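You operate a simulated robot arm through the tools that you are given. There is no shell and no other tool. Be economical: measure what you need, move in short steps, check, and stop when the job is done.

The job below is to be done with a simulated robot arm. You get a single attempt, and the scene is never put back.

TASK
Change the crimp die to the size on the order slip.
Fine: air off while the guard is open; old die on the pad; lock it, shut the guard, air back on; no trial stroke. Where these are worked on the way, their far stop is far enough and under half their travel is too little: die lock.
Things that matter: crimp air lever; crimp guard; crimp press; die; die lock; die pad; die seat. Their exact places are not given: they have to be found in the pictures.

Only the result counts: the job must be done as asked and must still hold three seconds after the hand-in. Knocking over, shifting, dropping, spilling or breaking anything else fails it.

THE ROBOT
A 6-joint arm with a two-finger gripper, on a carriage that runs on a rail from [-0.006, -1.17] to [0.006, 1.17] (x, y) and turns from -124 to 208 degrees about z. Base frame: it is fixed where the carriage stands at the start and does not move with it; the origin is on the floor, on the carriage's upright axis, x ahead of it, y to its left, z up; the surface under the hand at the start is at about z = 0.805. Units: m, degrees, N and s.
With the tool pointing down near the work surface it reaches from about 0.54 to 0.96 m from the robot's upright axis, wherever it stands. Its first joint turns from -166.0 to 166.0 degrees. Places, roughly: crimp air lever [0.7, 0.4, 0.9]; crimp guard [0.6, 0.5, 1.1]; crimp press [0.6, 0.6, 0.9]; die lock [0.6, 0.6, 1]; die pad [0.7, 0.7, 0.8]; die seat [0.6, 0.5, 1]. Payload 2.54 kg.
The tool frame sits at the grasp point between the pads (the TCP): z along the fingers, y along the line on which they close. The tips reach 0.023 m beyond it. Largest opening 0.126 m; the body of the gripper starts 0.082 m behind the TCP.
Orientation is that of the tool frame in the base frame, as a unit quaternion [x, y, z, w]. With the fingers straight down and closing along the base's y, the tool's x points along the base's -x, its y along +y and its z along -z.

THE INTERFACE
- The arm moves only by the tool play_rows. Its argument "plan" is a list of rows, each a list of 6 numbers: the shift along the tool's x, y, z in units of 400 mm (1.0 is 400 mm), then the turn, a rotation vector about the tool's x, y, z in units of 180 degrees (1.0 is 180 degrees). In form: [[tx, ty, tz, ax, ay, az], ...]. A call has 1 to 20 rows; each row is the pose to reach, as a shift and turn from the pose commanded when the call began, along the tool's axes at that moment. "fingers" is the gripper command, from -1 (shut) to 1 (fully open), values between in proportion, set as the call begins (left out, the last holds). A call with a number of a shift or a turn outside -1 to 1 is refused whole. Rows are played at 5 a second. More than 0.05 m and 8.6 degrees between two rows, or a gripper value outside its range, and nothing of the call is played. Where a pose cannot be reached the arm comes as near as it can. A force on the tool above 90 N (or 10 N above the force at the start of the call, whichever is more), or a blocked arm, ends the call early, and 0.2 s more pass. The fingers move at their own pace and stop on an object; they squeeze with about 38 N. The grip force told is the motor's: it shows also when the fingers shut on nothing. Time passes only in rows, and 0.2 s behind the last, so rows that repeat a pose let the fingers close. It gives the time, the measured TCP pose, the force on the tool (base axes), the opening and the grip force at its end, in the units of the frame above (readings bear some noise), with the torque about the TCP (base axes, N m) and any sound that the robot's microphone picked up.
- Cameras (640 x 400 px; columns grow to the right, rows downward): "scene" is now at [0.0634, 0.215, 1.5871]; the picture's right is [0.18, -0.98, 0.00], its down [-0.66, -0.12, -0.74] and it looks along [0.73, 0.14, -0.67] (base axes); focal length 271 px, centre (320, 200). "wrist" rides on the gripper at [0.082, 0.014, -0.122] in the tool frame; the picture's right is [-0.17, 0.99, 0.00], its down [-0.79, -0.13, -0.60] and it looks along [-0.59, -0.10, 0.80] (tool axes); focal length 243 px, centre (320, 200).
- capture(camera): a new picture of that camera. It takes no simulated time.
- slide_trunk(by): slides the trunk up (or, below 0, down) by that many m; the arm and the scene camera ride with it, the base frame stays. It gives what a move gives, with no picture.
- drive_base(legs): drives the robot by 1 to 6 legs, each [ahead, left, turn to the left] in m, m and degrees, along the robot's own axes; the way and the turn of a leg run together, so that a leg with both is an arc; at most 1.5 m and 180 degrees a leg. The arm and the cameras ride along, it lands a little off, and it stops where it bumps. It keeps to its track: a leg is cut to what the track allows. It gives what a move gives.
- aim_head(pan, tilt): turns the head with the scene camera to pan (to the left, within 120 degrees either way) and tilt (down, from -29 to 69), counted from straight ahead of the robot. It gives what a move gives.
- pixel_to_xyz(camera, pixels): for up to 12 pixels [column, row] of the newest picture of that camera ("zoom" is the newest enlarged one), the place [x, y, z] in the base frame of the surface seen there, good to about 0.002 m. It takes no simulated time.
- inspect(camera, box): a new picture of the part [left, top, right, bottom] of that camera's present view, enlarged. It takes no simulated time.
- job_done(): hands the job in; it is judged then, once.

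Work in short steps. Measure before you move; look again where a grasp or a placing could have gone wrong, and mend it. You have 80 turns and 52 pictures in all, those below and enlarged ones among them. Open the gripper and draw the arm clear of the work before you hand the job in, unless the task says otherwise; then end with one line.

The tools are called after "Emit:" as a command line: name --pt "numbers of a row" for each row, then --argument value for the rest, lists and objects as JSON in quotes. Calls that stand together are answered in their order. play_rows: Moves the arm, as the interface text tells. Its arguments: {"type":"object","properties":{"plan":{"type":"array"},"fingers":{"type":"number"}},"required":["plan"]} The other tools are called the same way: slide_trunk (by) slides the trunk up or down; drive_base (legs) drives the base; aim_head (pan, tilt) turns the head that bears the scene camera; capture (camera) takes a picture; pixel_to_xyz (camera, pixels) gives the place of the surface under pixels of a picture; inspect (camera, box) takes an enlarged picture of a part of a camera's view; job_done () hands the job in.

At the start:

```text
t: 0.0
position: [0.4707, 0.2389, 1.366]
tool_rot: [0.0, 1.0, 0.0, 0.001]
ft_force: [0.5, 0.0, 0.7]
wrist_torque: [0.01, -0.02, 0.0]
width: 0.1259
grasp_force: 0.0
trunk travel left (down, up): [-0.4, 0.09]
robot x, y, heading: [-0.0033, 0.0015, 0.2]
head pan, tilt: [10.5, 42.0]
```

scene: 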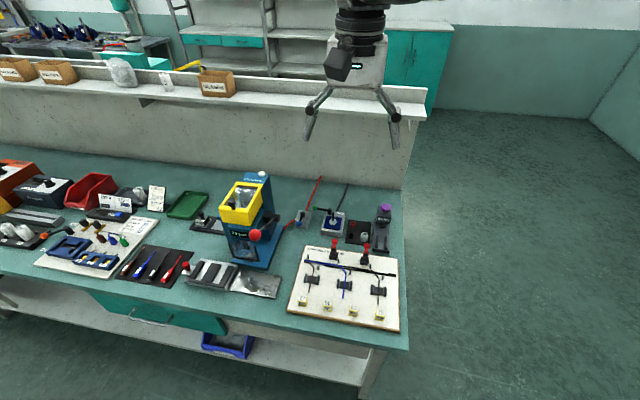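
wrist: 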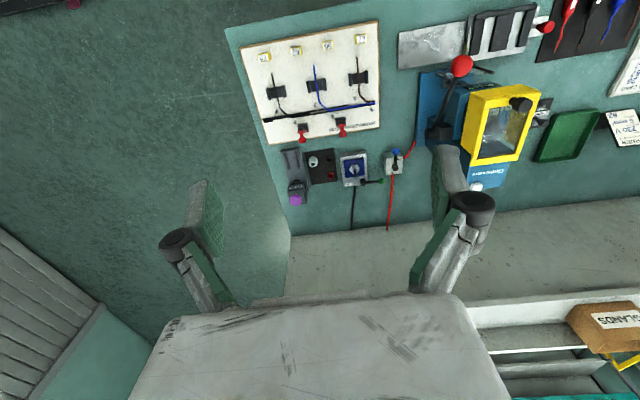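

The scene shows the crimp press around (245,225), with the yellow guard at (243,200). I'll zoom in on the press area and on the slips and dies around it.

Emit:
inspect --camera "scene" --box '[180, 160, 340, 300]'

Emit:
inspect --camera "scene" --box '[30, 170, 210, 290]'

```text
2.86 times, centred on (260, 230) of scene
```

zoom: 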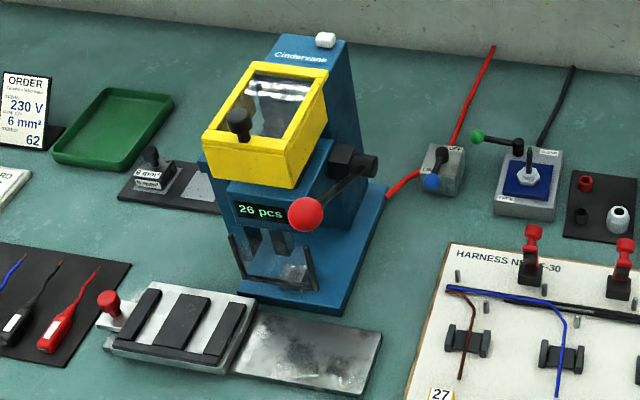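

```text
3.33 times, centred on (120, 230) of scene
```

zoom: 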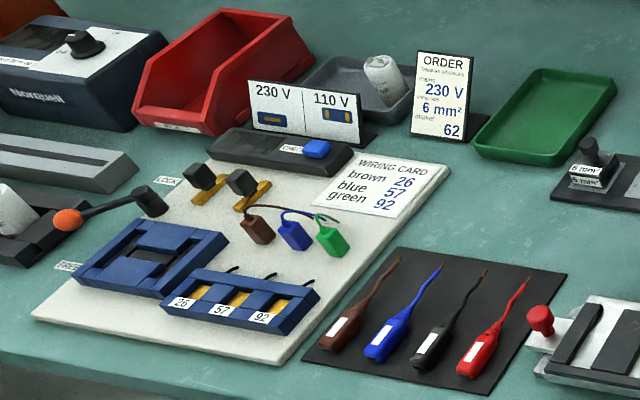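

The order slip asks for 6 mm². A die marked 6 sits on the black pad at (150,180) of the first zoom, partly hidden behind the press. I'll drive left along the rail for a better view.

Emit:
drive_base --legs '[[0, 0.5, 0]]'

Emit:
aim_head --pan 0 --tilt 42

Emit:
capture --camera "scene"

Emit:
capture --camera "wrist"

```text
t: 3.0
position: [0.4747, 0.7473, 1.3661]
tool_rot: [0.002, 1.0, 0.0, 0.0]
ft_force: [-0.6, 0.4, -0.3]
wrist_torque: [0.0, 0.01, 0.03]
width: 0.126
grasp_force: 0.0
trunk travel left (down, up): [-0.4, 0.09]
robot x, y, heading: [0.003, 0.5108, -0.3]
head pan, tilt: [10.5, 42.0]
```

```text
t: 3.7
position: [0.4745, 0.7472, 1.3681]
tool_rot: [0.001, 1.0, 0.0, 0.0]
ft_force: [-0.4, 0.5, -1.0]
wrist_torque: [0.02, -0.02, 0.03]
width: 0.126
grasp_force: 0.1
trunk travel left (down, up): [-0.4, 0.09]
robot x, y, heading: [0.001, 0.5083, -0.4]
head pan, tilt: [0.0, 42.0]
```

```text
47 pictures are left
```

scene: 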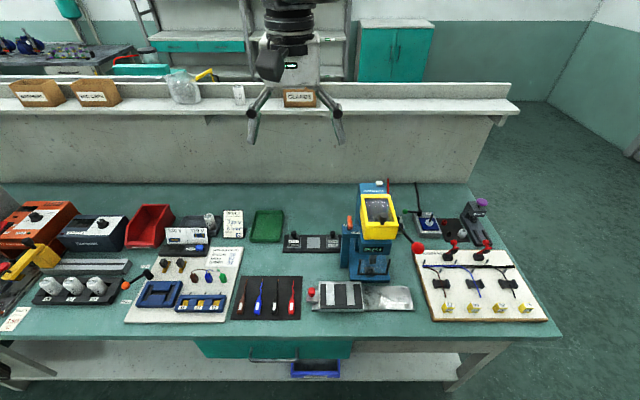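

```text
46 pictures are left
```

wrist: 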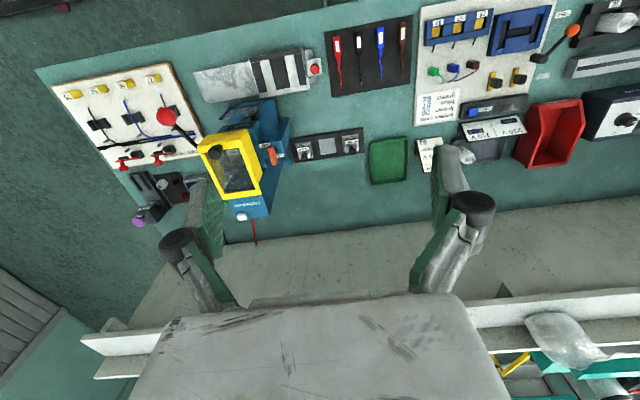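

Now the die pad is in view at (312,243), and an orange lock shows on the press's left side at (348,222). I'll zoom in on both.

Emit:
inspect --camera "scene" --box '[275, 175, 435, 290]'

Emit:
inspect --camera "wrist" --box '[180, 90, 380, 220]'

```text
3.48 times, centred on (355, 232) of scene
```

zoom: 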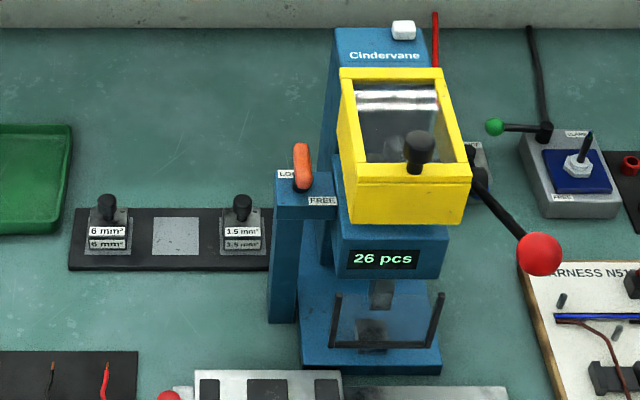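

```text
3.08 times, centred on (280, 155) of wrist
```

zoom: 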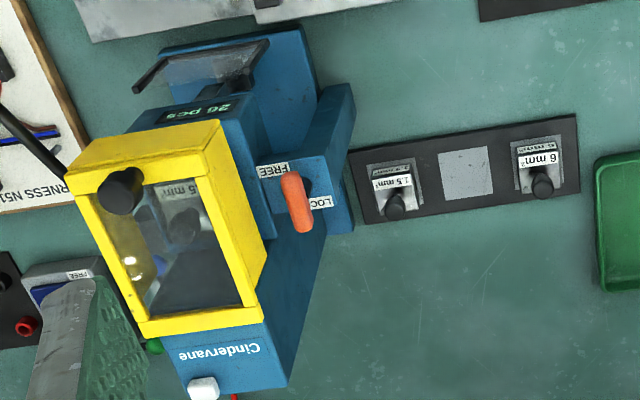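

The die to fit is the 6 mm² one at the left of the pad, the empty middle slot is for the old die, and the guard is the yellow box. I'll measure points on the wrist zoom and also look at the air lever from other angles.

Emit:
pixel_to_xyz --camera "zoom" --pixels '[[120, 188], [292, 180], [303, 226], [200, 388], [468, 175], [542, 185], [395, 205], [75, 178], [215, 128], [150, 328], [262, 300], [540, 158]]'

Emit:
inspect --camera "scene" --box '[335, 170, 435, 235]'

```text
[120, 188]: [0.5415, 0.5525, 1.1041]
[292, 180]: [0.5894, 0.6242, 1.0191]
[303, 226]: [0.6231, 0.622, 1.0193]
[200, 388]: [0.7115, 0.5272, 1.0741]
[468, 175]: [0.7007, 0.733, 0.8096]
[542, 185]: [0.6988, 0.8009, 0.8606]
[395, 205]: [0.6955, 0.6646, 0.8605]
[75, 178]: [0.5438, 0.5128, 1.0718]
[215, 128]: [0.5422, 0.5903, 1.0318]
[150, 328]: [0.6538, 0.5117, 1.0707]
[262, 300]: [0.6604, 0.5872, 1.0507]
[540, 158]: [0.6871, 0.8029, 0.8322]
```

```text
6.15 times, centred on (385, 202) of scene
```

zoom: 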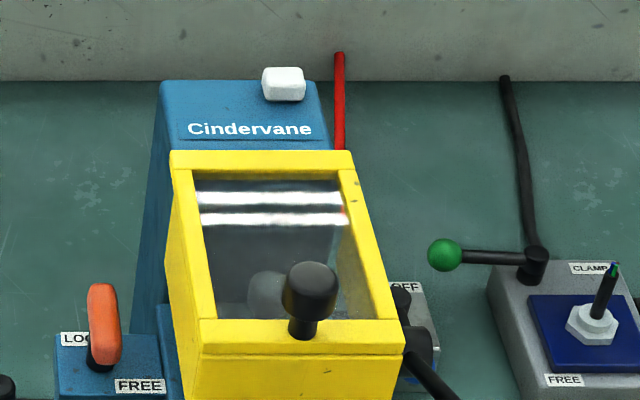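

The guard spans x 0.54–0.66 and y 0.51–0.59, with its knob at (0.54,0.55,1.10). Next I'll go right to look at the air lever, which has an OFF label behind the press, and the guard hinge.

Emit:
drive_base --legs '[[0, -0.35, 0]]'

Emit:
aim_head --pan 15 --tilt 45

Emit:
capture --camera "scene"

```text
t: 5.9
position: [0.4726, 0.4083, 1.3661]
tool_rot: [0.001, 1.0, 0.0, 0.0]
ft_force: [0.0, -0.7, 0.4]
wrist_torque: [0.04, -0.02, 0.03]
width: 0.1259
grasp_force: 0.0
trunk travel left (down, up): [-0.4, 0.09]
robot x, y, heading: [0.0001, 0.1729, -0.2]
head pan, tilt: [0.0, 42.0]
```

```text
t: 6.7
position: [0.4731, 0.4084, 1.3672]
tool_rot: [0.001, 1.0, 0.0, 0.0]
ft_force: [-0.4, 0.2, -0.3]
wrist_torque: [-0.01, 0.02, -0.05]
width: 0.1262
grasp_force: 0.1
trunk travel left (down, up): [-0.4, 0.09]
robot x, y, heading: [0.0015, 0.1683, -0.1]
head pan, tilt: [15.0, 45.0]
```

```text
42 pictures are left
```

scene: 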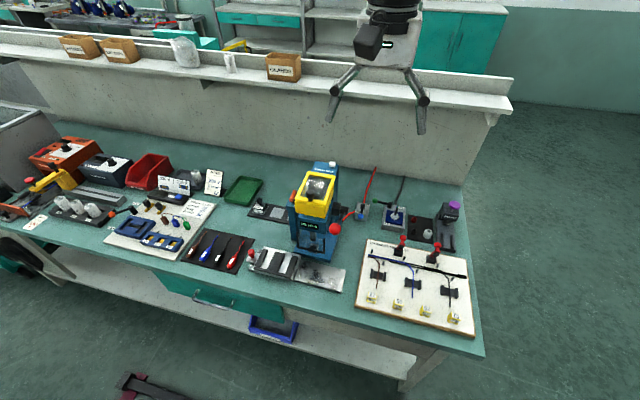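

The valve box is at about (361,210), so I'll zoom on it and measure from there.

Emit:
inspect --camera "scene" --box '[325, 185, 405, 235]'

Emit:
inspect --camera "wrist" --box '[240, 60, 480, 220]'

```text
8.00 times, centred on (365, 210) of scene
```

zoom: 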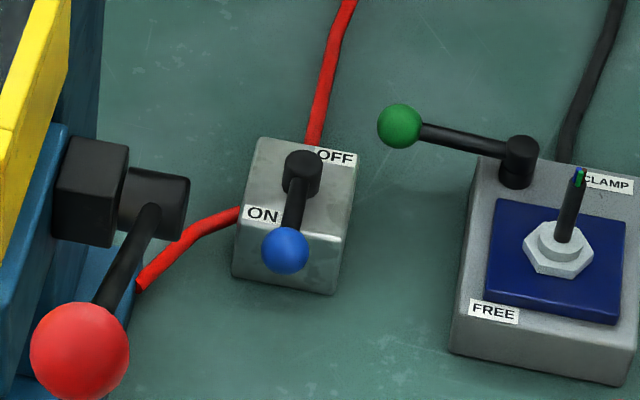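

```text
2.50 times, centred on (360, 140) of wrist
```

zoom: 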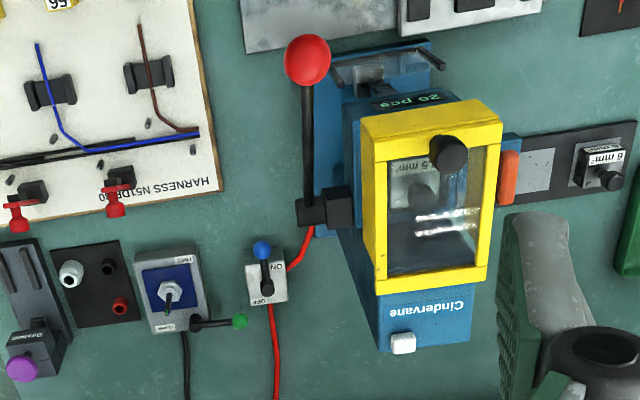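

The air lever is at ON now, with its blue ball toward the front and OFF marked at the back right. I'll measure the lever, box and labels.

Emit:
pixel_to_xyz --camera "zoom" --pixels '[[262, 248], [265, 268], [267, 287], [276, 267], [249, 285], [286, 300], [180, 322], [239, 320], [307, 60], [308, 200], [448, 152], [510, 180]]'

Emit:
pixel_to_xyz --camera "scene" --pixels '[[355, 215], [361, 208], [362, 205], [367, 205], [357, 212], [365, 219], [315, 186]]'

Emit:
inspect --camera "wrist" --box '[310, 140, 370, 180]'

```text
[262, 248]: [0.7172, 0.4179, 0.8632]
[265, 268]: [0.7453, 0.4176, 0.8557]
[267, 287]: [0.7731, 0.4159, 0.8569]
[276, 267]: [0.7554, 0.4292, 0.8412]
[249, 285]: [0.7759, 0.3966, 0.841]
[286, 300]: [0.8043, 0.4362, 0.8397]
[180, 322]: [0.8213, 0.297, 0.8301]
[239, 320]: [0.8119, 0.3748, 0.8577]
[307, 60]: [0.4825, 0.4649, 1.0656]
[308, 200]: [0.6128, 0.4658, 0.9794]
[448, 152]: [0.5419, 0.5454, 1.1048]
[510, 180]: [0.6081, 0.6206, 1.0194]
```

```text
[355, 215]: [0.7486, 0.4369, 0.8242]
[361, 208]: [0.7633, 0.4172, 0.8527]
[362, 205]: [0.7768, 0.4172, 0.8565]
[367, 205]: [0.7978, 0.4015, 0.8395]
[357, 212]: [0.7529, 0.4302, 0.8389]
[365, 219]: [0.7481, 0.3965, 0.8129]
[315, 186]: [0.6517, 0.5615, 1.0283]
```

```text
10.00 times, centred on (340, 160) of wrist
```

zoom: 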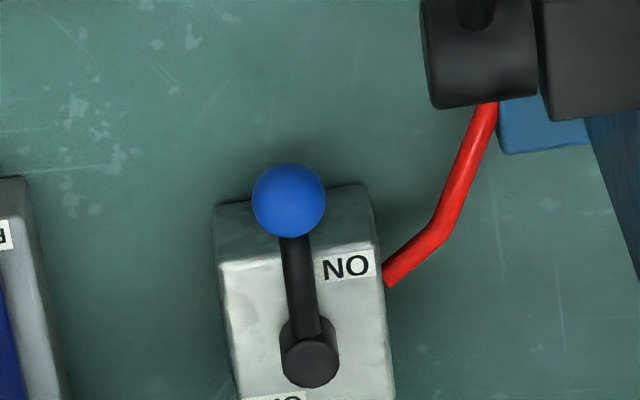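

The lever's hub is at (0.773,0.417) and its ball at (0.717,0.418), so OFF means a swing toward -y. I'll turn the tool 90° (closing along x, camera toward -y), shut the fingers and move above the press-side flank of the ball.

Emit:
play_rows --pt "-0.05 0.01 0.03 0 0 -0.042" --pt "-0.1 0.02 0.07 0 0 -0.083" --pt "-0.15 0.03 0.11 0 0 -0.125" --pt "-0.2 0.04 0.15 0 0 -0.167" --pt "-0.25 0.045 0.19 0 0 -0.208" --pt "-0.3 0.05 0.23 0 0 -0.25" --pt "-0.35 0.06 0.27 0 0 -0.292" --pt "-0.4 0.07 0.31 0 0 -0.333" --pt "-0.45 0.08 0.35 0 0 -0.375" --pt "-0.5 0.09 0.4 0 0 -0.417" --pt "-0.55 0.1 0.45 0 0 -0.458" --pt "-0.61 0.1 0.5 0 0 -0.5" --pt "-0.61 0.1 0.5 0 0 -0.5" --fingers -1

Emit:
capture --camera "wrist"

```text
t: 9.5
position: [0.7181, 0.4475, 1.1662]
tool_rot: [0.707, -0.707, 0.0, 0.001]
ft_force: [1.4, -0.1, -0.8]
wrist_torque: [-0.02, 0.04, 0.04]
width: 0.0003
grasp_force: 28.2
trunk travel left (down, up): [-0.4, 0.09]
robot x, y, heading: [-0.0003, 0.1702, -0.1]
head pan, tilt: [15.0, 45.0]
```

```text
38 pictures are left
```

wrist: 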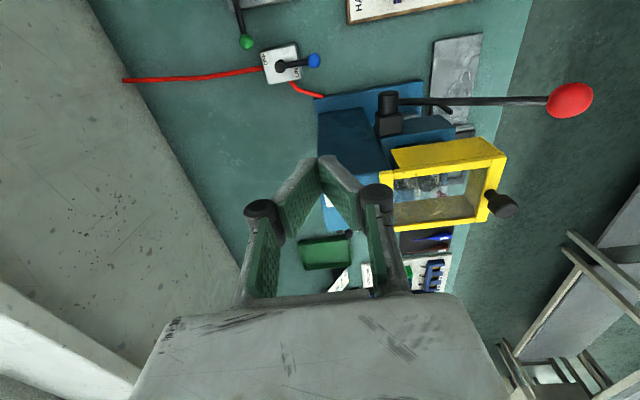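

The orientation is right: tool x is along -y. I'll check the red lever's hub and the press flank for clearance before descending.

Emit:
pixel_to_xyz --camera "wrist" --pixels '[[380, 95], [396, 95], [378, 120], [322, 102], [325, 140], [355, 108], [314, 61], [281, 66], [264, 60], [247, 42], [350, 95]]'

```text
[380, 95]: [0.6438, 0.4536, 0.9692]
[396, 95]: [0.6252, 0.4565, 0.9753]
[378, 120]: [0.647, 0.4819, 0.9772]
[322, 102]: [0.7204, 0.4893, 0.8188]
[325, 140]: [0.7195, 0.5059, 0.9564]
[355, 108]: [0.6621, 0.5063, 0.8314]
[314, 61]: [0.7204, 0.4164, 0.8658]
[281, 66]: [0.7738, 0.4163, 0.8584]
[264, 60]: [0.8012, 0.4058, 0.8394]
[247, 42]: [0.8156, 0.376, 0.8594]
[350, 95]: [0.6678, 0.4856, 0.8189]
```

Clearance is fine: the hub ends at x≈0.648. I'll descend beside the ball at (0.722,0.449,0.868).

Emit:
play_rows --pt "-0.005 -0.01 0.11 0 0 0" --pt "-0.005 -0.01 0.22 0 0 0" --pt "-0.005 -0.01 0.33 0 0 0" --pt "-0.005 -0.01 0.44 0 0 0" --pt "-0.005 -0.01 0.55 0 0 0" --pt "-0.005 -0.01 0.65 0 0 0" --pt "-0.005 -0.01 0.71 0 0 0" --pt "-0.005 -0.01 0.745 0 0 0"

Emit:
capture --camera "wrist"

```text
t: 11.3
position: [0.7203, 0.4508, 0.8695]
tool_rot: [-0.706, 0.708, 0.0, 0.0]
ft_force: [0.7, 0.4, -0.4]
wrist_torque: [-0.01, -0.04, 0.02]
width: 0.0002
grasp_force: 28.7
trunk travel left (down, up): [-0.4, 0.09]
robot x, y, heading: [0.0016, 0.1693, -0.3]
head pan, tilt: [15.0, 45.0]
```

```text
37 pictures are left
```

wrist: 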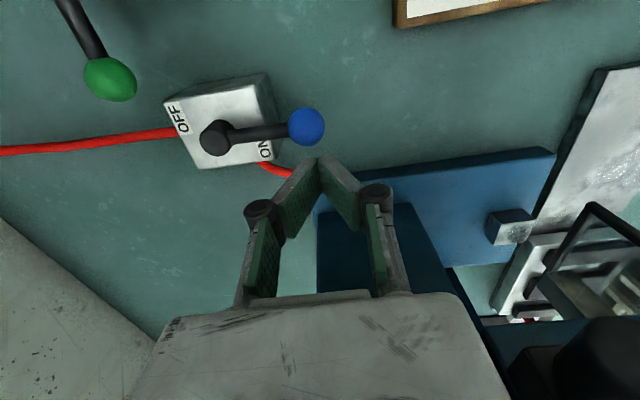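

The fingers are beside the blue ball. I'll push it along the arc toward OFF.

Emit:
play_rows --pt "0.031 0.006 0 0 0 0" --pt "0.068 0.015 0 0 0 0" --pt "0.107 0.015 0 0 0 0" --pt "0.132 0.009 0 0 0 0" --pt "0.156 -0.001 0 0 0 0" --pt "0.177 -0.015 0 0 0 0" --pt "0.196 -0.033 0 0 0 0" --pt "0.212 -0.0535 0 0 0 0" --pt "0.223 -0.077 0 0 0 0" --pt "0.222 -0.088 0 0 0 0"

Emit:
capture --camera "wrist"

```text
t: 13.5
position: [0.7479, 0.3638, 0.8699]
tool_rot: [-0.707, 0.707, 0.003, -0.004]
ft_force: [-87.7, 3.7, -15.8]
wrist_torque: [0.1, 1.35, -0.12]
width: 0.0
grasp_force: 28.5
trunk travel left (down, up): [-0.4, 0.09]
robot x, y, heading: [-0.0017, 0.1685, -0.2]
head pan, tilt: [15.0, 45.0]
```

```text
36 pictures are left
```

wrist: 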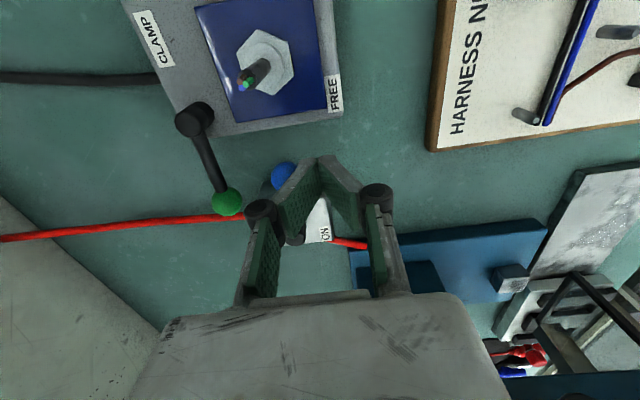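

The lever hit its stop (88 N). I'll back off, lift clear and check it with the scene camera.

Emit:
play_rows --pt "0 0.05 0 0 0 0" --pt "0 0.05 -0.1 0 0 0" --pt "0 0.05 -0.22 0 0 0" --pt "0 0.05 -0.34 0 0 0" --pt "0 0.05 -0.46 0 0 0" --pt "0 0.05 -0.58 0 0 0" --pt "0 0.05 -0.7 0 0 0" --pt "0 0.05 -0.8 0 0 0" --pt "0 0.05 -0.8 0 0 0"

Emit:
inspect --camera "scene" --box '[265, 155, 405, 250]'

Emit:
capture --camera "wrist"

```text
t: 15.5
position: [0.7337, 0.3596, 1.1887]
tool_rot: [-0.707, 0.708, 0.0, 0.0]
ft_force: [0.2, 0.4, 0.5]
wrist_torque: [0.0, -0.02, -0.03]
width: 0.0001
grasp_force: 27.8
trunk travel left (down, up): [-0.4, 0.09]
robot x, y, heading: [0.0058, 0.1736, 0.0]
head pan, tilt: [15.0, 45.0]
```

```text
4.21 times, centred on (335, 202) of scene
```

zoom: 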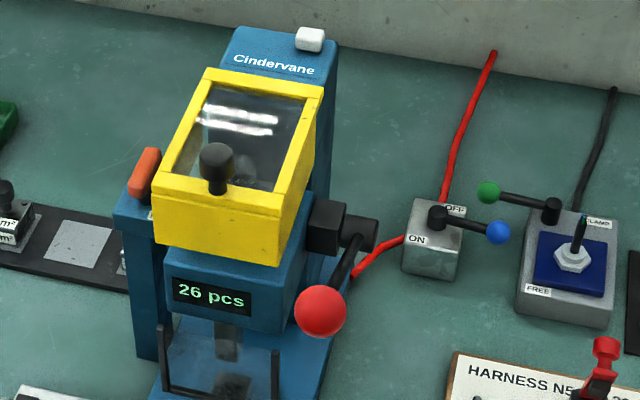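

```text
34 pictures are left
```

wrist: 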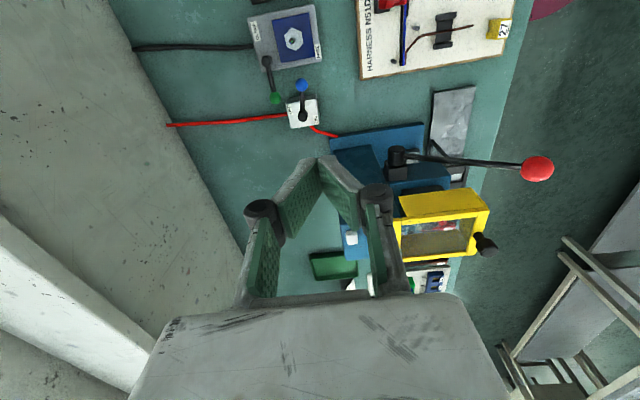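

Air is OFF: the lever now points -y. Next is the guard, so I'll measure its corners and knob in this wrist picture and drive to y≈0.30 for a good reach.

Emit:
pixel_to_xyz --camera "wrist" --pixels '[[480, 243], [489, 240], [487, 212], [484, 190], [402, 217], [404, 196], [404, 258], [470, 257], [440, 240], [350, 238], [440, 200]]'

Emit:
drive_base --legs '[[0, 0.13, 0]]'

```text
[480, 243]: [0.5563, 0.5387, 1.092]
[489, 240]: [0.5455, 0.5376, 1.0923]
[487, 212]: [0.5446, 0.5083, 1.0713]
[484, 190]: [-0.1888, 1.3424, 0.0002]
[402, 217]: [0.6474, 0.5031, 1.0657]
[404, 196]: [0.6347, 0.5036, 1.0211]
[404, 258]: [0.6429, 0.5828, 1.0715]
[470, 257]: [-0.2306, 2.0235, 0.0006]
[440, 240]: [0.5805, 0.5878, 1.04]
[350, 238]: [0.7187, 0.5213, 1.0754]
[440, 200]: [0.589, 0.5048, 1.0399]
```

```text
t: 16.8
position: [0.7346, 0.4895, 1.1872]
tool_rot: [0.708, -0.707, -0.001, 0.0]
ft_force: [-0.1, 0.1, -0.9]
wrist_torque: [-0.03, 0.01, -0.03]
width: 0.0
grasp_force: 28.1
trunk travel left (down, up): [-0.4, 0.09]
robot x, y, heading: [0.0025, 0.2985, -0.2]
head pan, tilt: [15.0, 45.0]
```

The knob centre is about (0.551,0.549,1.092). I'll move above it, rotate back to closing along y, and open the fingers moderately.

Emit:
play_rows --pt "-0.012 0.038 0 0 0 0.042" --pt "-0.025 0.077 0 0 0 0.083" --pt "-0.037 0.115 0 0 0 0.125" --pt "-0.05 0.153 0 0 0 0.167" --pt "-0.062 0.191 0 0 0 0.208" --pt "-0.075 0.23 0 0 0 0.25" --pt "-0.087 0.268 0 0 0 0.292" --pt "-0.1 0.306 0 0 0 0.333" --pt "-0.112 0.344 0 0 0 0.375" --pt "-0.124 0.383 0 0 0 0.417" --pt "-0.137 0.421 0 0 0 0.458" --pt "-0.149 0.459 0 0 0 0.5" --pt "-0.149 0.459 0 0 0 0.5" --fingers -0.2

Emit:
inspect --camera "scene" --box '[240, 100, 400, 220]'

```text
t: 19.6
position: [0.5521, 0.5484, 1.1884]
tool_rot: [0.0, 1.0, 0.001, 0.0]
ft_force: [0.4, -0.1, 0.4]
wrist_torque: [0.0, -0.02, 0.02]
width: 0.0502
grasp_force: 0.0
trunk travel left (down, up): [-0.4, 0.09]
robot x, y, heading: [0.0038, 0.2945, 0.1]
head pan, tilt: [15.0, 45.0]
```

```text
3.33 times, centred on (320, 160) of scene
```

zoom: 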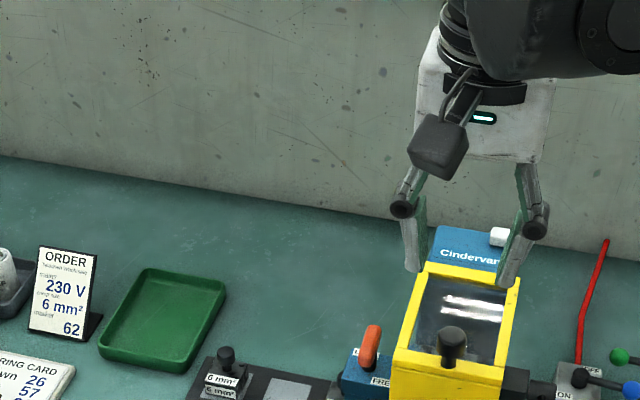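

The fingers are aligned over the knob. I'll descend, then close on it.

Emit:
play_rows --pt "0 0 0.08 0 0 0" --pt "0 0 0.16 0 0 0" --pt "0 0 0.2 0 0 0" --pt "0 0 0.23 0 0 0"

Emit:
play_rows --pt "0 0 0 0 0 0" --pt "0 0 0 0 0 0" --pt "0 0 0 0 0 0" --fingers -1

```text
t: 20.6
position: [0.5503, 0.549, 1.0966]
tool_rot: [-0.001, 1.0, 0.0, 0.001]
ft_force: [2.4, 0.9, 3.4]
wrist_torque: [-0.01, -0.08, 0.03]
width: 0.0503
grasp_force: 0.0
trunk travel left (down, up): [-0.4, 0.09]
robot x, y, heading: [0.0002, 0.2985, -0.1]
head pan, tilt: [15.0, 45.0]
```

```text
t: 21.4
position: [0.5507, 0.5476, 1.0956]
tool_rot: [0.0, 1.0, 0.0, 0.0]
ft_force: [-5.6, -18.8, -5.4]
wrist_torque: [-0.18, 0.59, 0.0]
width: 0.0162
grasp_force: 41.8
trunk travel left (down, up): [-0.4, 0.09]
robot x, y, heading: [0.0045, 0.2979, 0.0]
head pan, tilt: [15.0, 45.0]
```

The knob is gripped (width 0.016). I'll start a 20° test swing about an assumed hinge near (0.65,1.045).

Emit:
play_rows --pt "-0.011 -0.004 -0.021 0 0 0" --pt "-0.024 -0.004 -0.0415 0 0 0" --pt "-0.039 -0.004 -0.0605 0 0 0" --pt "-0.056 -0.004 -0.078 0 0 0"

Emit:
capture --camera "scene"

```text
t: 22.4
position: [0.576, 0.5462, 1.1262]
tool_rot: [0.0, 1.0, -0.001, 0.002]
ft_force: [-9.5, -3.4, 3.5]
wrist_torque: [-0.02, 0.19, 0.03]
width: 0.0131
grasp_force: 40.0
trunk travel left (down, up): [-0.4, 0.09]
robot x, y, heading: [0.0006, 0.2961, 0.1]
head pan, tilt: [15.0, 45.0]
```

```text
32 pictures are left
```

scene: 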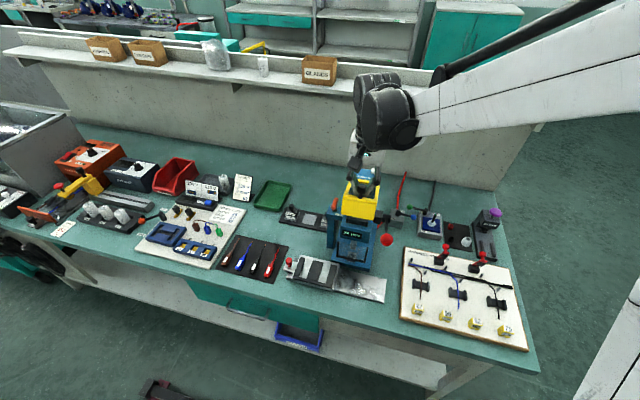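

Forces are low, so I'll zoom in to see whether the guard is rising.

Emit:
inspect --camera "scene" --box '[300, 140, 420, 220]'

Emit:
capture --camera "wrist"

```text
5.00 times, centred on (360, 180) of scene
```

zoom: 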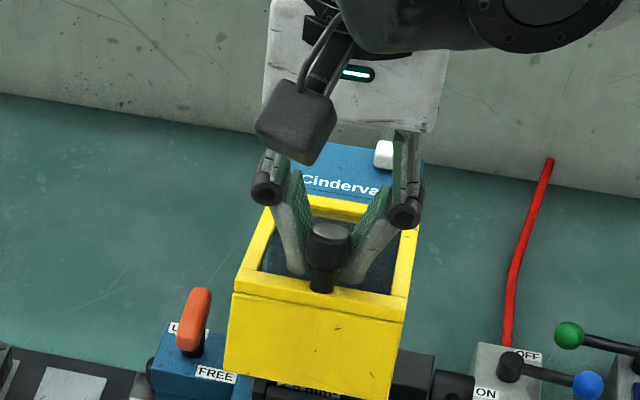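

```text
30 pictures are left
```

wrist: 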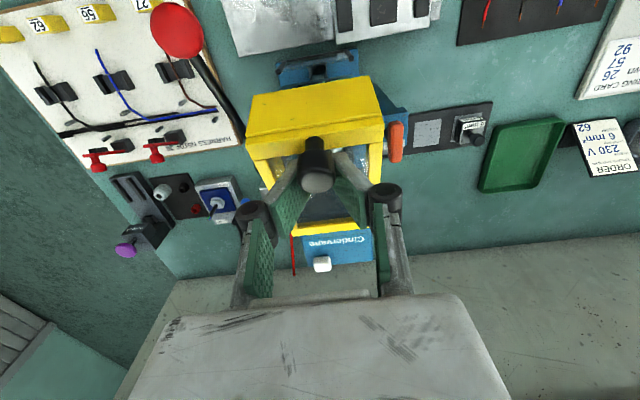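

The guard has risen about 20°, but the fingers seem to sit behind the knob's centre. I'll measure the knob and guard edges.

Emit:
pixel_to_xyz --camera "zoom" --pixels '[[327, 232], [328, 250], [320, 285], [236, 292], [402, 318], [228, 365], [310, 320], [340, 205]]'

Emit:
pixel_to_xyz --camera "wrist" --pixels '[[315, 145], [318, 185], [252, 95], [372, 80], [250, 140], [382, 120], [330, 228], [345, 240]]'

```text
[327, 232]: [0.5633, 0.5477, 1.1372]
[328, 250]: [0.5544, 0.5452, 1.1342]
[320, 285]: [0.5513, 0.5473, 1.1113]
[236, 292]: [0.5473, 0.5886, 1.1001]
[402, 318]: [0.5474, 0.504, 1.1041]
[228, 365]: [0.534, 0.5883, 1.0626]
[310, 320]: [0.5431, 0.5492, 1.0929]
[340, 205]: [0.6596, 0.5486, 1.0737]
```

```text
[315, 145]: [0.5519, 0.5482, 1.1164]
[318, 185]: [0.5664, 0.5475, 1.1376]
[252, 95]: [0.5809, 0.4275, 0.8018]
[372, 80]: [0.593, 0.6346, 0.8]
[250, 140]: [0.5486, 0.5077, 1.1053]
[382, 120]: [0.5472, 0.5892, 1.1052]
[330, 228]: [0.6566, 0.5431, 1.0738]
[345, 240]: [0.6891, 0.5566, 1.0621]
```

From the corner shift the hinge works out near (0.65,1.076), so the knob is now about (0.561,1.123), 15 mm in front of my grip. I'll open a little, recentre and regrip.

Emit:
play_rows --pt "0.02 0.003 0.004 0 0 0" --pt "0.0375 0.003 0.008 0 0 0" --fingers -0.5

Emit:
play_rows --pt "0 0 0 0 0 0" --pt "0 0 0 0 0 0" --pt "0 0 0 0 0 0" --fingers -1

Emit:
inspect --camera "scene" --box '[300, 140, 420, 220]'

```text
t: 23.0
position: [0.5595, 0.5479, 1.1233]
tool_rot: [0.0, 1.0, 0.0, 0.001]
ft_force: [0.8, -1.0, -0.6]
wrist_torque: [-0.02, -0.01, 0.01]
width: 0.0316
grasp_force: 0.0
trunk travel left (down, up): [-0.4, 0.09]
robot x, y, heading: [-0.0018, 0.2933, 0.1]
head pan, tilt: [15.0, 45.0]
```

```text
t: 23.8
position: [0.5592, 0.5478, 1.1246]
tool_rot: [0.0, 1.0, 0.0, 0.0]
ft_force: [2.1, -7.6, -3.9]
wrist_torque: [-0.18, 0.1, 0.03]
width: 0.0221
grasp_force: 44.9
trunk travel left (down, up): [-0.4, 0.09]
robot x, y, heading: [0.0042, 0.2985, 0.1]
head pan, tilt: [15.0, 45.0]
```

```text
5.00 times, centred on (360, 180) of scene
```

zoom: 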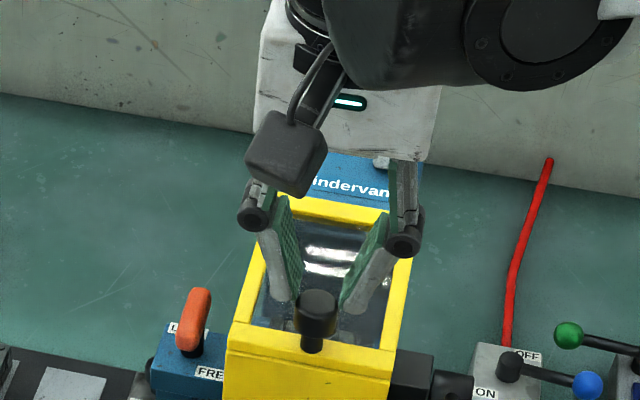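

The guard sagged when released, so it only holds past centre. I'll measure where it is now.

Emit:
pixel_to_xyz --camera "zoom" --pixels '[[317, 298], [316, 315], [230, 348], [392, 365], [312, 360]]'

```text
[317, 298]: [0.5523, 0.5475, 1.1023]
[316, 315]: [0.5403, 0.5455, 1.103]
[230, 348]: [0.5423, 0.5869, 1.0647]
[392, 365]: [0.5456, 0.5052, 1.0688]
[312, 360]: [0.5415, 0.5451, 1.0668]
```

The guard fell fully shut. I'll regrip the knob head (centre ~(0.5515,1.094)), higher on the pads so the tips don't bear on the panel.

Emit:
play_rows --pt "0 0 0 0 0 0" --pt "0.019 -0.001 0.02 0 0 0" --pt "0.019 -0.001 0.0515 0 0 0" --fingers -0.4

Emit:
play_rows --pt "0 0 0 0 0 0" --pt "0 0 0 0 0 0" --pt "0 0 0 0 0 0" --fingers -1

```text
t: 24.6
position: [0.5496, 0.5469, 1.1033]
tool_rot: [0.0, 1.0, 0.0, 0.0]
ft_force: [-0.3, 0.1, 0.1]
wrist_torque: [-0.01, -0.01, 0.0]
width: 0.0381
grasp_force: 0.0
trunk travel left (down, up): [-0.4, 0.09]
robot x, y, heading: [-0.0, 0.2954, 0.3]
head pan, tilt: [15.0, 45.0]
```

```text
t: 25.4
position: [0.5499, 0.5486, 1.1021]
tool_rot: [0.001, 1.0, 0.0, -0.001]
ft_force: [-4.0, -4.0, -4.4]
wrist_torque: [-0.06, 0.63, 0.01]
width: 0.0201
grasp_force: 45.0
trunk travel left (down, up): [-0.4, 0.09]
robot x, y, heading: [0.0017, 0.2989, 0.1]
head pan, tilt: [15.0, 45.0]
```

Gripped at the head (0.020). Now I'll swing along the corrected arc to about 50°.

Emit:
play_rows --pt "-0.005 0 -0.021 0 0 0" --pt "-0.012 0 -0.042 0 0 0" --pt "-0.0205 0 -0.062 0 0 0" --pt "-0.0305 0 -0.0815 0 0 0" --pt "-0.0425 0 -0.1 0 0 0" --pt "-0.056 0 -0.117 0 0 0" --pt "-0.071 0 -0.133 0 0 0" --pt "-0.087 0 -0.1475 0 0 0" --pt "-0.104 0 -0.161 0 0 0" --pt "-0.123 0 -0.172 0 0 0"

Emit:
inspect --camera "scene" --box '[300, 140, 420, 220]'

```text
t: 27.6
position: [0.5986, 0.5472, 1.1705]
tool_rot: [0.0, 1.0, 0.0, 0.0]
ft_force: [-6.3, -6.1, -7.5]
wrist_torque: [0.03, 1.04, 0.06]
width: 0.0165
grasp_force: 41.9
trunk travel left (down, up): [-0.4, 0.09]
robot x, y, heading: [0.0026, 0.2986, -0.0]
head pan, tilt: [15.0, 45.0]
```

```text
5.00 times, centred on (360, 180) of scene
```

zoom: 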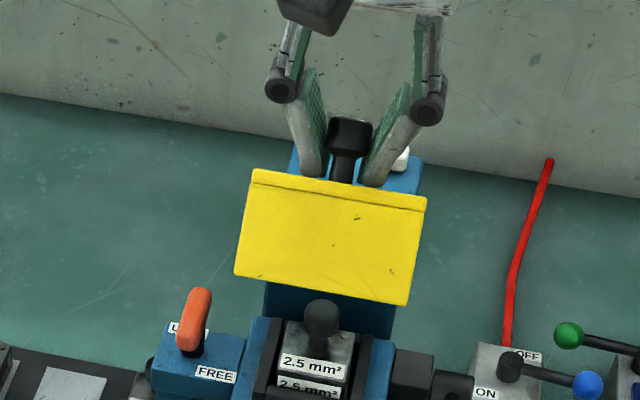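

The guard is half open and the 2.5 mm² die in the seat shows. I'll continue the swing to about 100°.

Emit:
play_rows --pt "-0.019 0 -0.01 0 0 0" --pt "-0.0395 0 -0.018 0 0 0" --pt "-0.0605 0 -0.025 0 0 0" --pt "-0.082 0 -0.029 0 0 0" --pt "-0.1035 0 -0.032 0 0 0" --pt "-0.125 0 -0.033 0 0 0" --pt "-0.147 0 -0.032 0 0 0" --pt "-0.169 0 -0.029 0 0 0" --pt "-0.19 0 -0.024 0 0 0" --pt "-0.211 0 -0.017 0 0 0"

Emit:
inspect --camera "scene" --box '[300, 140, 420, 220]'

```text
t: 29.8
position: [0.685, 0.5463, 1.1798]
tool_rot: [0.0, 1.0, 0.0, 0.001]
ft_force: [-3.2, -14.4, -4.4]
wrist_torque: [-0.02, 0.28, 0.21]
width: 0.0059
grasp_force: 33.8
trunk travel left (down, up): [-0.4, 0.09]
robot x, y, heading: [0.0004, 0.2961, -0.1]
head pan, tilt: [15.0, 45.0]
```

```text
5.00 times, centred on (360, 180) of scene
```

zoom: 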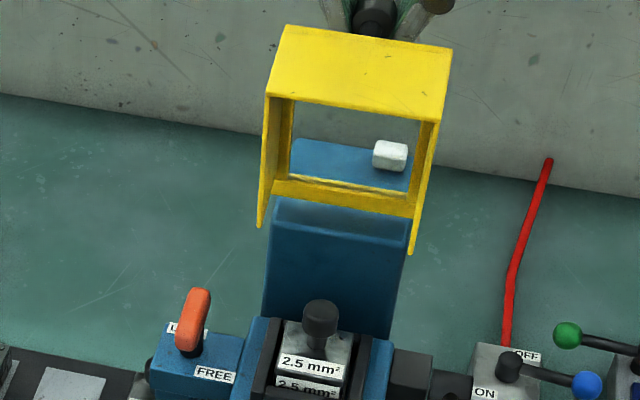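

The guard is close to vertical, but the width of 0.006 means the fingers are slipping off. I'll measure its angle.

Emit:
pixel_to_xyz --camera "zoom" --pixels '[[375, 18], [284, 30], [268, 93], [440, 118], [260, 220], [412, 250], [452, 52], [290, 185]]'

```text
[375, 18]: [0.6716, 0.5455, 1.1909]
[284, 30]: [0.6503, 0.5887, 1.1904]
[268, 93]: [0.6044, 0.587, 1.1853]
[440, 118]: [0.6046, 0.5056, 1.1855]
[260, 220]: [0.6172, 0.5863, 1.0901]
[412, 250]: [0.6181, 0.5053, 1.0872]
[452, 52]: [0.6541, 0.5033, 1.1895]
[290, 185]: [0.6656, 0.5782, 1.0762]
```

By a circle fit the guard is at ~84° with its hinge near (0.662,1.07), and the fingers pinch the knob's end. I'll go on exactly about that hinge, past vertical, in small steps.

Emit:
play_rows --pt "-0.012 0 0.003 0 0 0" --pt "-0.024 0 0.006 0 0 0" --pt "-0.036 0 0.01 0 0 0" --pt "-0.047 0 0.014 0 0 0" --pt "-0.058 0 0.019 0 0 0" --pt "-0.069 0 0.024 0 0 0" --pt "-0.08 0 0.03 0 0 0" --pt "-0.09 0 0.036 0 0 0"

Emit:
inspect --camera "scene" --box '[300, 130, 420, 210]'

```text
t: 31.6
position: [0.7208, 0.547, 1.1643]
tool_rot: [0.0, 1.0, 0.0, 0.0]
ft_force: [-13.7, -13.0, -13.3]
wrist_torque: [0.12, 0.59, 0.01]
width: 0.0058
grasp_force: 29.3
trunk travel left (down, up): [-0.4, 0.09]
robot x, y, heading: [0.002, 0.2995, 0.1]
head pan, tilt: [15.0, 45.0]
```

```text
5.00 times, centred on (360, 170) of scene
```

zoom: 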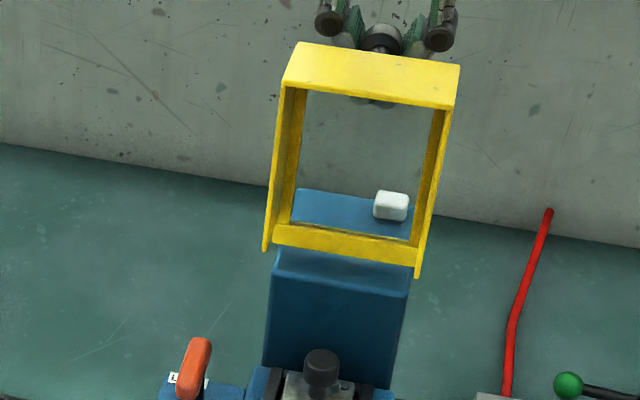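

It followed. I'll measure the angle again, since there is now about 19 N of resistance, possibly the stop.

Emit:
pixel_to_xyz --camera "zoom" --pixels '[[300, 46], [284, 82], [444, 103], [458, 70], [268, 245], [418, 270], [383, 35]]'

```text
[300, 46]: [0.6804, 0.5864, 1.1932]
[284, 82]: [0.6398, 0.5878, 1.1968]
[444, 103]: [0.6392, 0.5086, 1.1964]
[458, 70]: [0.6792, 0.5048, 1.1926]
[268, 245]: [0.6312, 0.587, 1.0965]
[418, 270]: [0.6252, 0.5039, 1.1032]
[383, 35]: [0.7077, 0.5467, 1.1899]
```

It is at ~96° and needs a bit more to be safely past centre, so I'll continue another 15°.

Emit:
play_rows --pt "-0.01 0 0.006 0 0 0" --pt "-0.0195 0 0.014 0 0 0" --pt "-0.029 0 0.021 0 0 0" --pt "-0.038 0 0.0295 0 0 0" --pt "-0.047 0 0.038 0 0 0" --pt "-0.0555 0 0.0465 0 0 0"

Emit:
inspect --camera "scene" --box '[300, 130, 420, 210]'

```text
t: 33.0
position: [0.7423, 0.5477, 1.1461]
tool_rot: [-0.001, 1.0, 0.0, 0.0]
ft_force: [-0.2, 0.5, 0.5]
wrist_torque: [-0.02, 0.01, -0.02]
width: 0.0
grasp_force: 28.2
trunk travel left (down, up): [-0.4, 0.09]
robot x, y, heading: [0.0033, 0.2983, 0.0]
head pan, tilt: [15.0, 45.0]
```

```text
5.00 times, centred on (360, 170) of scene
```

zoom: 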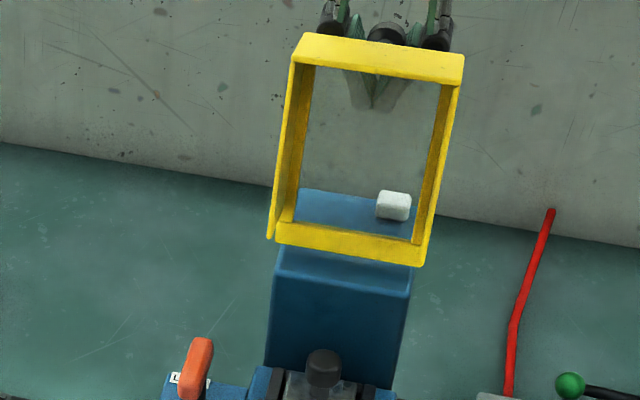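

The fingers slipped off the knob, but the guard stays open past centre with no force. I'll lift straight up and check.

Emit:
play_rows --pt "-0.02 0 0 0 0 0" --pt "-0.02 0 -0.1 0 0 0" --pt "-0.02 0 -0.2 0 0 0" --pt "-0.02 0 -0.3 0 0 0" --pt "-0.02 0 -0.4 0 0 0" --pt "-0.02 0 -0.4 0 0 0"

Emit:
inspect --camera "scene" --box '[280, 130, 424, 226]'

```text
t: 34.4
position: [0.7543, 0.5466, 1.3068]
tool_rot: [-0.001, 1.0, 0.0, -0.001]
ft_force: [0.0, -0.8, 1.0]
wrist_torque: [0.02, 0.0, -0.01]
width: 0.0
grasp_force: 28.5
trunk travel left (down, up): [-0.4, 0.09]
robot x, y, heading: [0.0031, 0.2988, 0.1]
head pan, tilt: [15.0, 45.0]
```

```text
4.17 times, centred on (352, 178) of scene
```

zoom: 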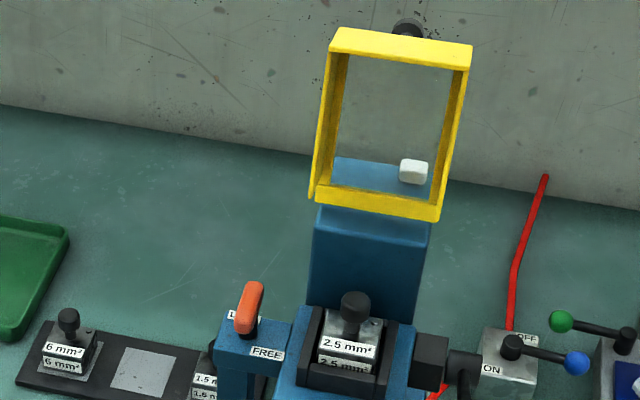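

The guard holds open. Now the die lock: I'll measure the lever, labels, seat and dies.

Emit:
pixel_to_xyz --camera "zoom" --pixels '[[256, 286], [243, 325], [249, 305], [267, 353], [233, 312], [355, 296], [355, 320], [350, 345], [310, 370], [405, 370], [225, 340], [240, 375]]'

Emit:
inspect --camera "scene" --box '[315, 185, 387, 233]'

```text
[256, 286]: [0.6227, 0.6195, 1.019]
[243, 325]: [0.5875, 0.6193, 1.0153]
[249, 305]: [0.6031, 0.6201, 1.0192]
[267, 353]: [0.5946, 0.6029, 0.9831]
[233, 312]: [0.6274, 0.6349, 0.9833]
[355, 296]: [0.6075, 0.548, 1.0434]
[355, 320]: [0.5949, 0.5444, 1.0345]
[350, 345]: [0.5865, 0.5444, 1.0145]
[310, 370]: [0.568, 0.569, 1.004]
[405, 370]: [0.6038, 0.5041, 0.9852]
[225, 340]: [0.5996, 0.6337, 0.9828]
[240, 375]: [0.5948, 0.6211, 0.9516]
```

```text
8.33 times, centred on (351, 209) of scene
```

zoom: 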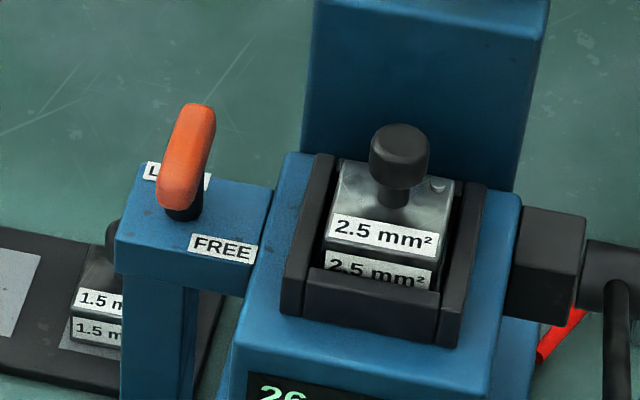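

The lever bar points +x (LOCK) from a pivot near (0.597,0.62), and the FREE label sits on the -y side. I'll go over to the +y side of the lever with the tool tilted 25° back, to stay clear of the raised guard.

Emit:
play_rows --pt "0 0.11 0 0 0 0" --pt "0 0.22 0 0 0 0" --pt "0 0.29 0 0 0 0" --pt "0.1 0.29 0.05 0 -0.035 0" --pt "0.2 0.29 0.1 0 -0.07 0" --pt "0.29 0.29 0.15 0 -0.105 0" --pt "0.36 0.29 0.22 0 -0.139 0" --pt "0.36 0.29 0.32 0 -0.139 0" --pt "0.36 0.29 0.42 0 -0.139 0" --pt "0.35 0.29 0.5 0 -0.139 0" --pt "0.35 0.29 0.5 0 -0.139 0"

Emit:
capture --camera "wrist"

```text
t: 36.8
position: [0.6103, 0.6651, 1.107]
tool_rot: [-0.001, 0.976, 0.0, 0.216]
ft_force: [-0.4, 0.3, 0.4]
wrist_torque: [0.0, 0.03, -0.03]
width: 0.0
grasp_force: 28.1
trunk travel left (down, up): [-0.4, 0.09]
robot x, y, heading: [0.0023, 0.2973, 0.1]
head pan, tilt: [15.0, 45.0]
```

```text
22 pictures are left
```

wrist: 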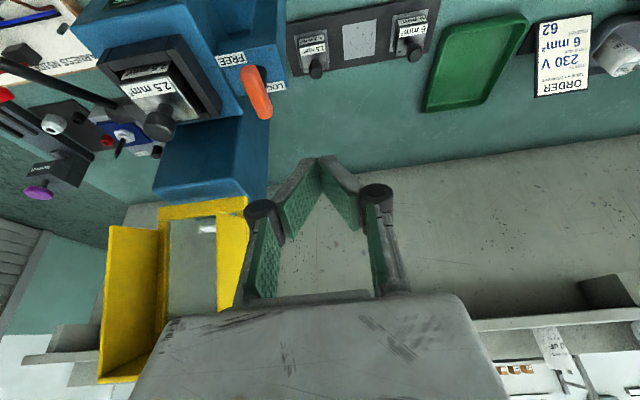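

Clear view of the lever. I'll descend to its +y side.

Emit:
play_rows --pt "0.026 0 0.07 0 0 0" --pt "0.053 -0.02 0.14 0 0 0" --pt "0.079 -0.045 0.209 0 0 0"

Emit:
capture --camera "wrist"

```text
t: 37.6
position: [0.6166, 0.6514, 1.0174]
tool_rot: [-0.002, 0.976, 0.002, 0.218]
ft_force: [9.5, 29.7, 47.0]
wrist_torque: [-1.14, 0.1, 0.18]
width: 0.0
grasp_force: 28.7
trunk travel left (down, up): [-0.4, 0.09]
robot x, y, heading: [0.0036, 0.2951, 0.0]
head pan, tilt: [15.0, 45.0]
```

```text
21 pictures are left
```

wrist: 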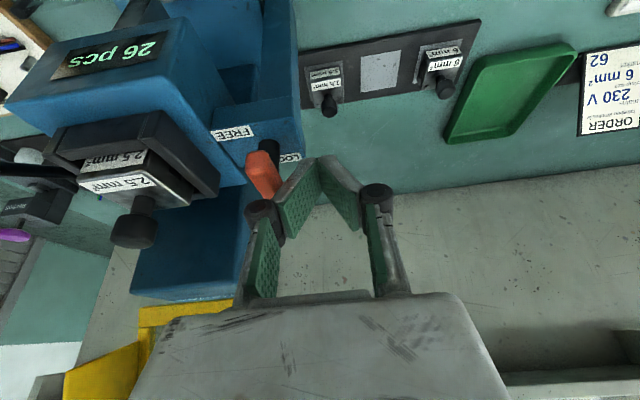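

The sloped finger flank presses on the lever top (47 N up). I'll raise by 8 mm and push the lever round toward -y.

Emit:
play_rows --pt "-0.0085 0.0075 -0.018 0 0 0" --pt "-0.007 -0.0185 -0.0186 0 0 0" --pt "-0.0275 -0.0535 -0.009 0 0 0" --pt "-0.029 -0.0775 -0.0085 0 0 0" --pt "-0.0264 -0.0985 -0.0096 0 0 0" --pt "-0.0144 -0.118 -0.015 0 0 0"

Emit:
capture --camera "wrist"

```text
t: 38.4
position: [0.616, 0.6491, 1.0238]
tool_rot: [-0.008, 0.976, 0.008, 0.216]
ft_force: [-3.0, 22.2, 5.1]
wrist_torque: [-0.03, 0.05, -0.02]
width: 0.0
grasp_force: 28.8
trunk travel left (down, up): [-0.4, 0.09]
robot x, y, heading: [0.0017, 0.2972, 0.7]
head pan, tilt: [15.0, 45.0]
stopped in row 3: the force on the tool passed its limit at 102 N (the readings are from after the stop); the commanded pose is now the measured one
```

```text
20 pictures are left
```

wrist: 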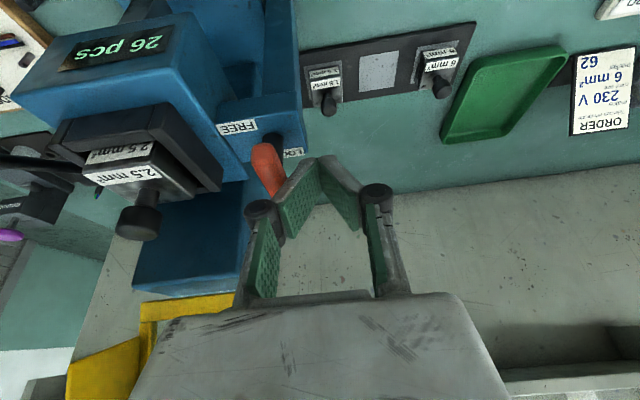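

The lever is blocked toward -y (102 N), so it probably turns the other way. I'll lift, straddle its end with open fingers and test the +y direction.

Emit:
play_rows --pt "-0.04 0.02 -0.08 0 0 0" --pt "-0.07 0 -0.15 0 0 0" --pt "-0.07 -0.04 -0.15 0 0 0" --pt "-0.07 -0.074 -0.15 0 0 0" --pt "-0.07 -0.074 -0.15 0 0 0" --pt "-0.03 -0.074 -0.07 0 0 0" --pt "0.003 -0.074 0.004 0 0 0" --fingers -0.2

Emit:
capture --camera "wrist"

```text
t: 40.0
position: [0.6194, 0.613, 1.0195]
tool_rot: [-0.008, 0.977, 0.008, 0.215]
ft_force: [1.9, 3.6, -1.2]
wrist_torque: [0.06, -0.03, 0.09]
width: 0.0508
grasp_force: 0.0
trunk travel left (down, up): [-0.4, 0.09]
robot x, y, heading: [0.0012, 0.2989, 0.3]
head pan, tilt: [15.0, 45.0]
```

```text
19 pictures are left
```

wrist: 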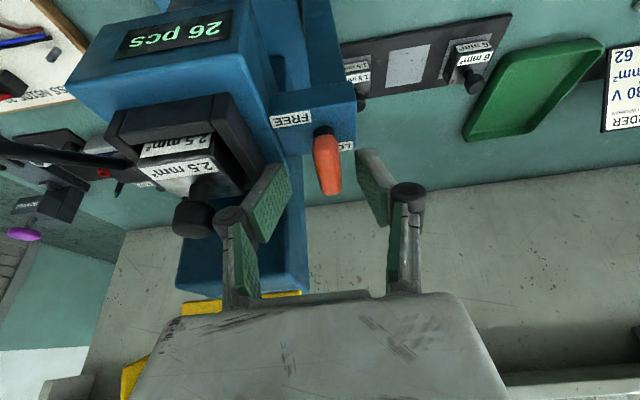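

The lever is straddled and free. I'll move +y in small steps to push it with the left finger.

Emit:
play_rows --pt "0 0.03 0 0 0 0" --pt "0 0.055 0 0 0 0" --pt "0 0.075 0 0 0 0" --pt "0 0.09 0 0 0 0" --pt "0.005 0.105 0 0 0 0"

Emit:
capture --camera "wrist"

```text
t: 41.1
position: [0.6184, 0.6504, 1.0218]
tool_rot: [-0.005, 0.976, 0.006, 0.216]
ft_force: [7.0, -30.9, -1.4]
wrist_torque: [-0.26, -0.6, 0.47]
width: 0.0703
grasp_force: 15.3
trunk travel left (down, up): [-0.4, 0.09]
robot x, y, heading: [-0.001, 0.298, 0.4]
head pan, tilt: [15.0, 45.0]
```

```text
18 pictures are left
```

wrist: 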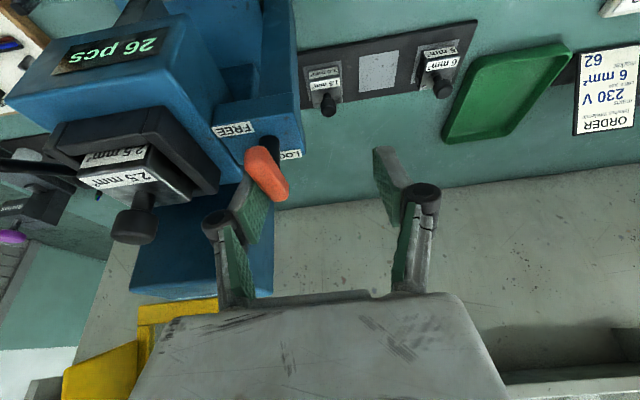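

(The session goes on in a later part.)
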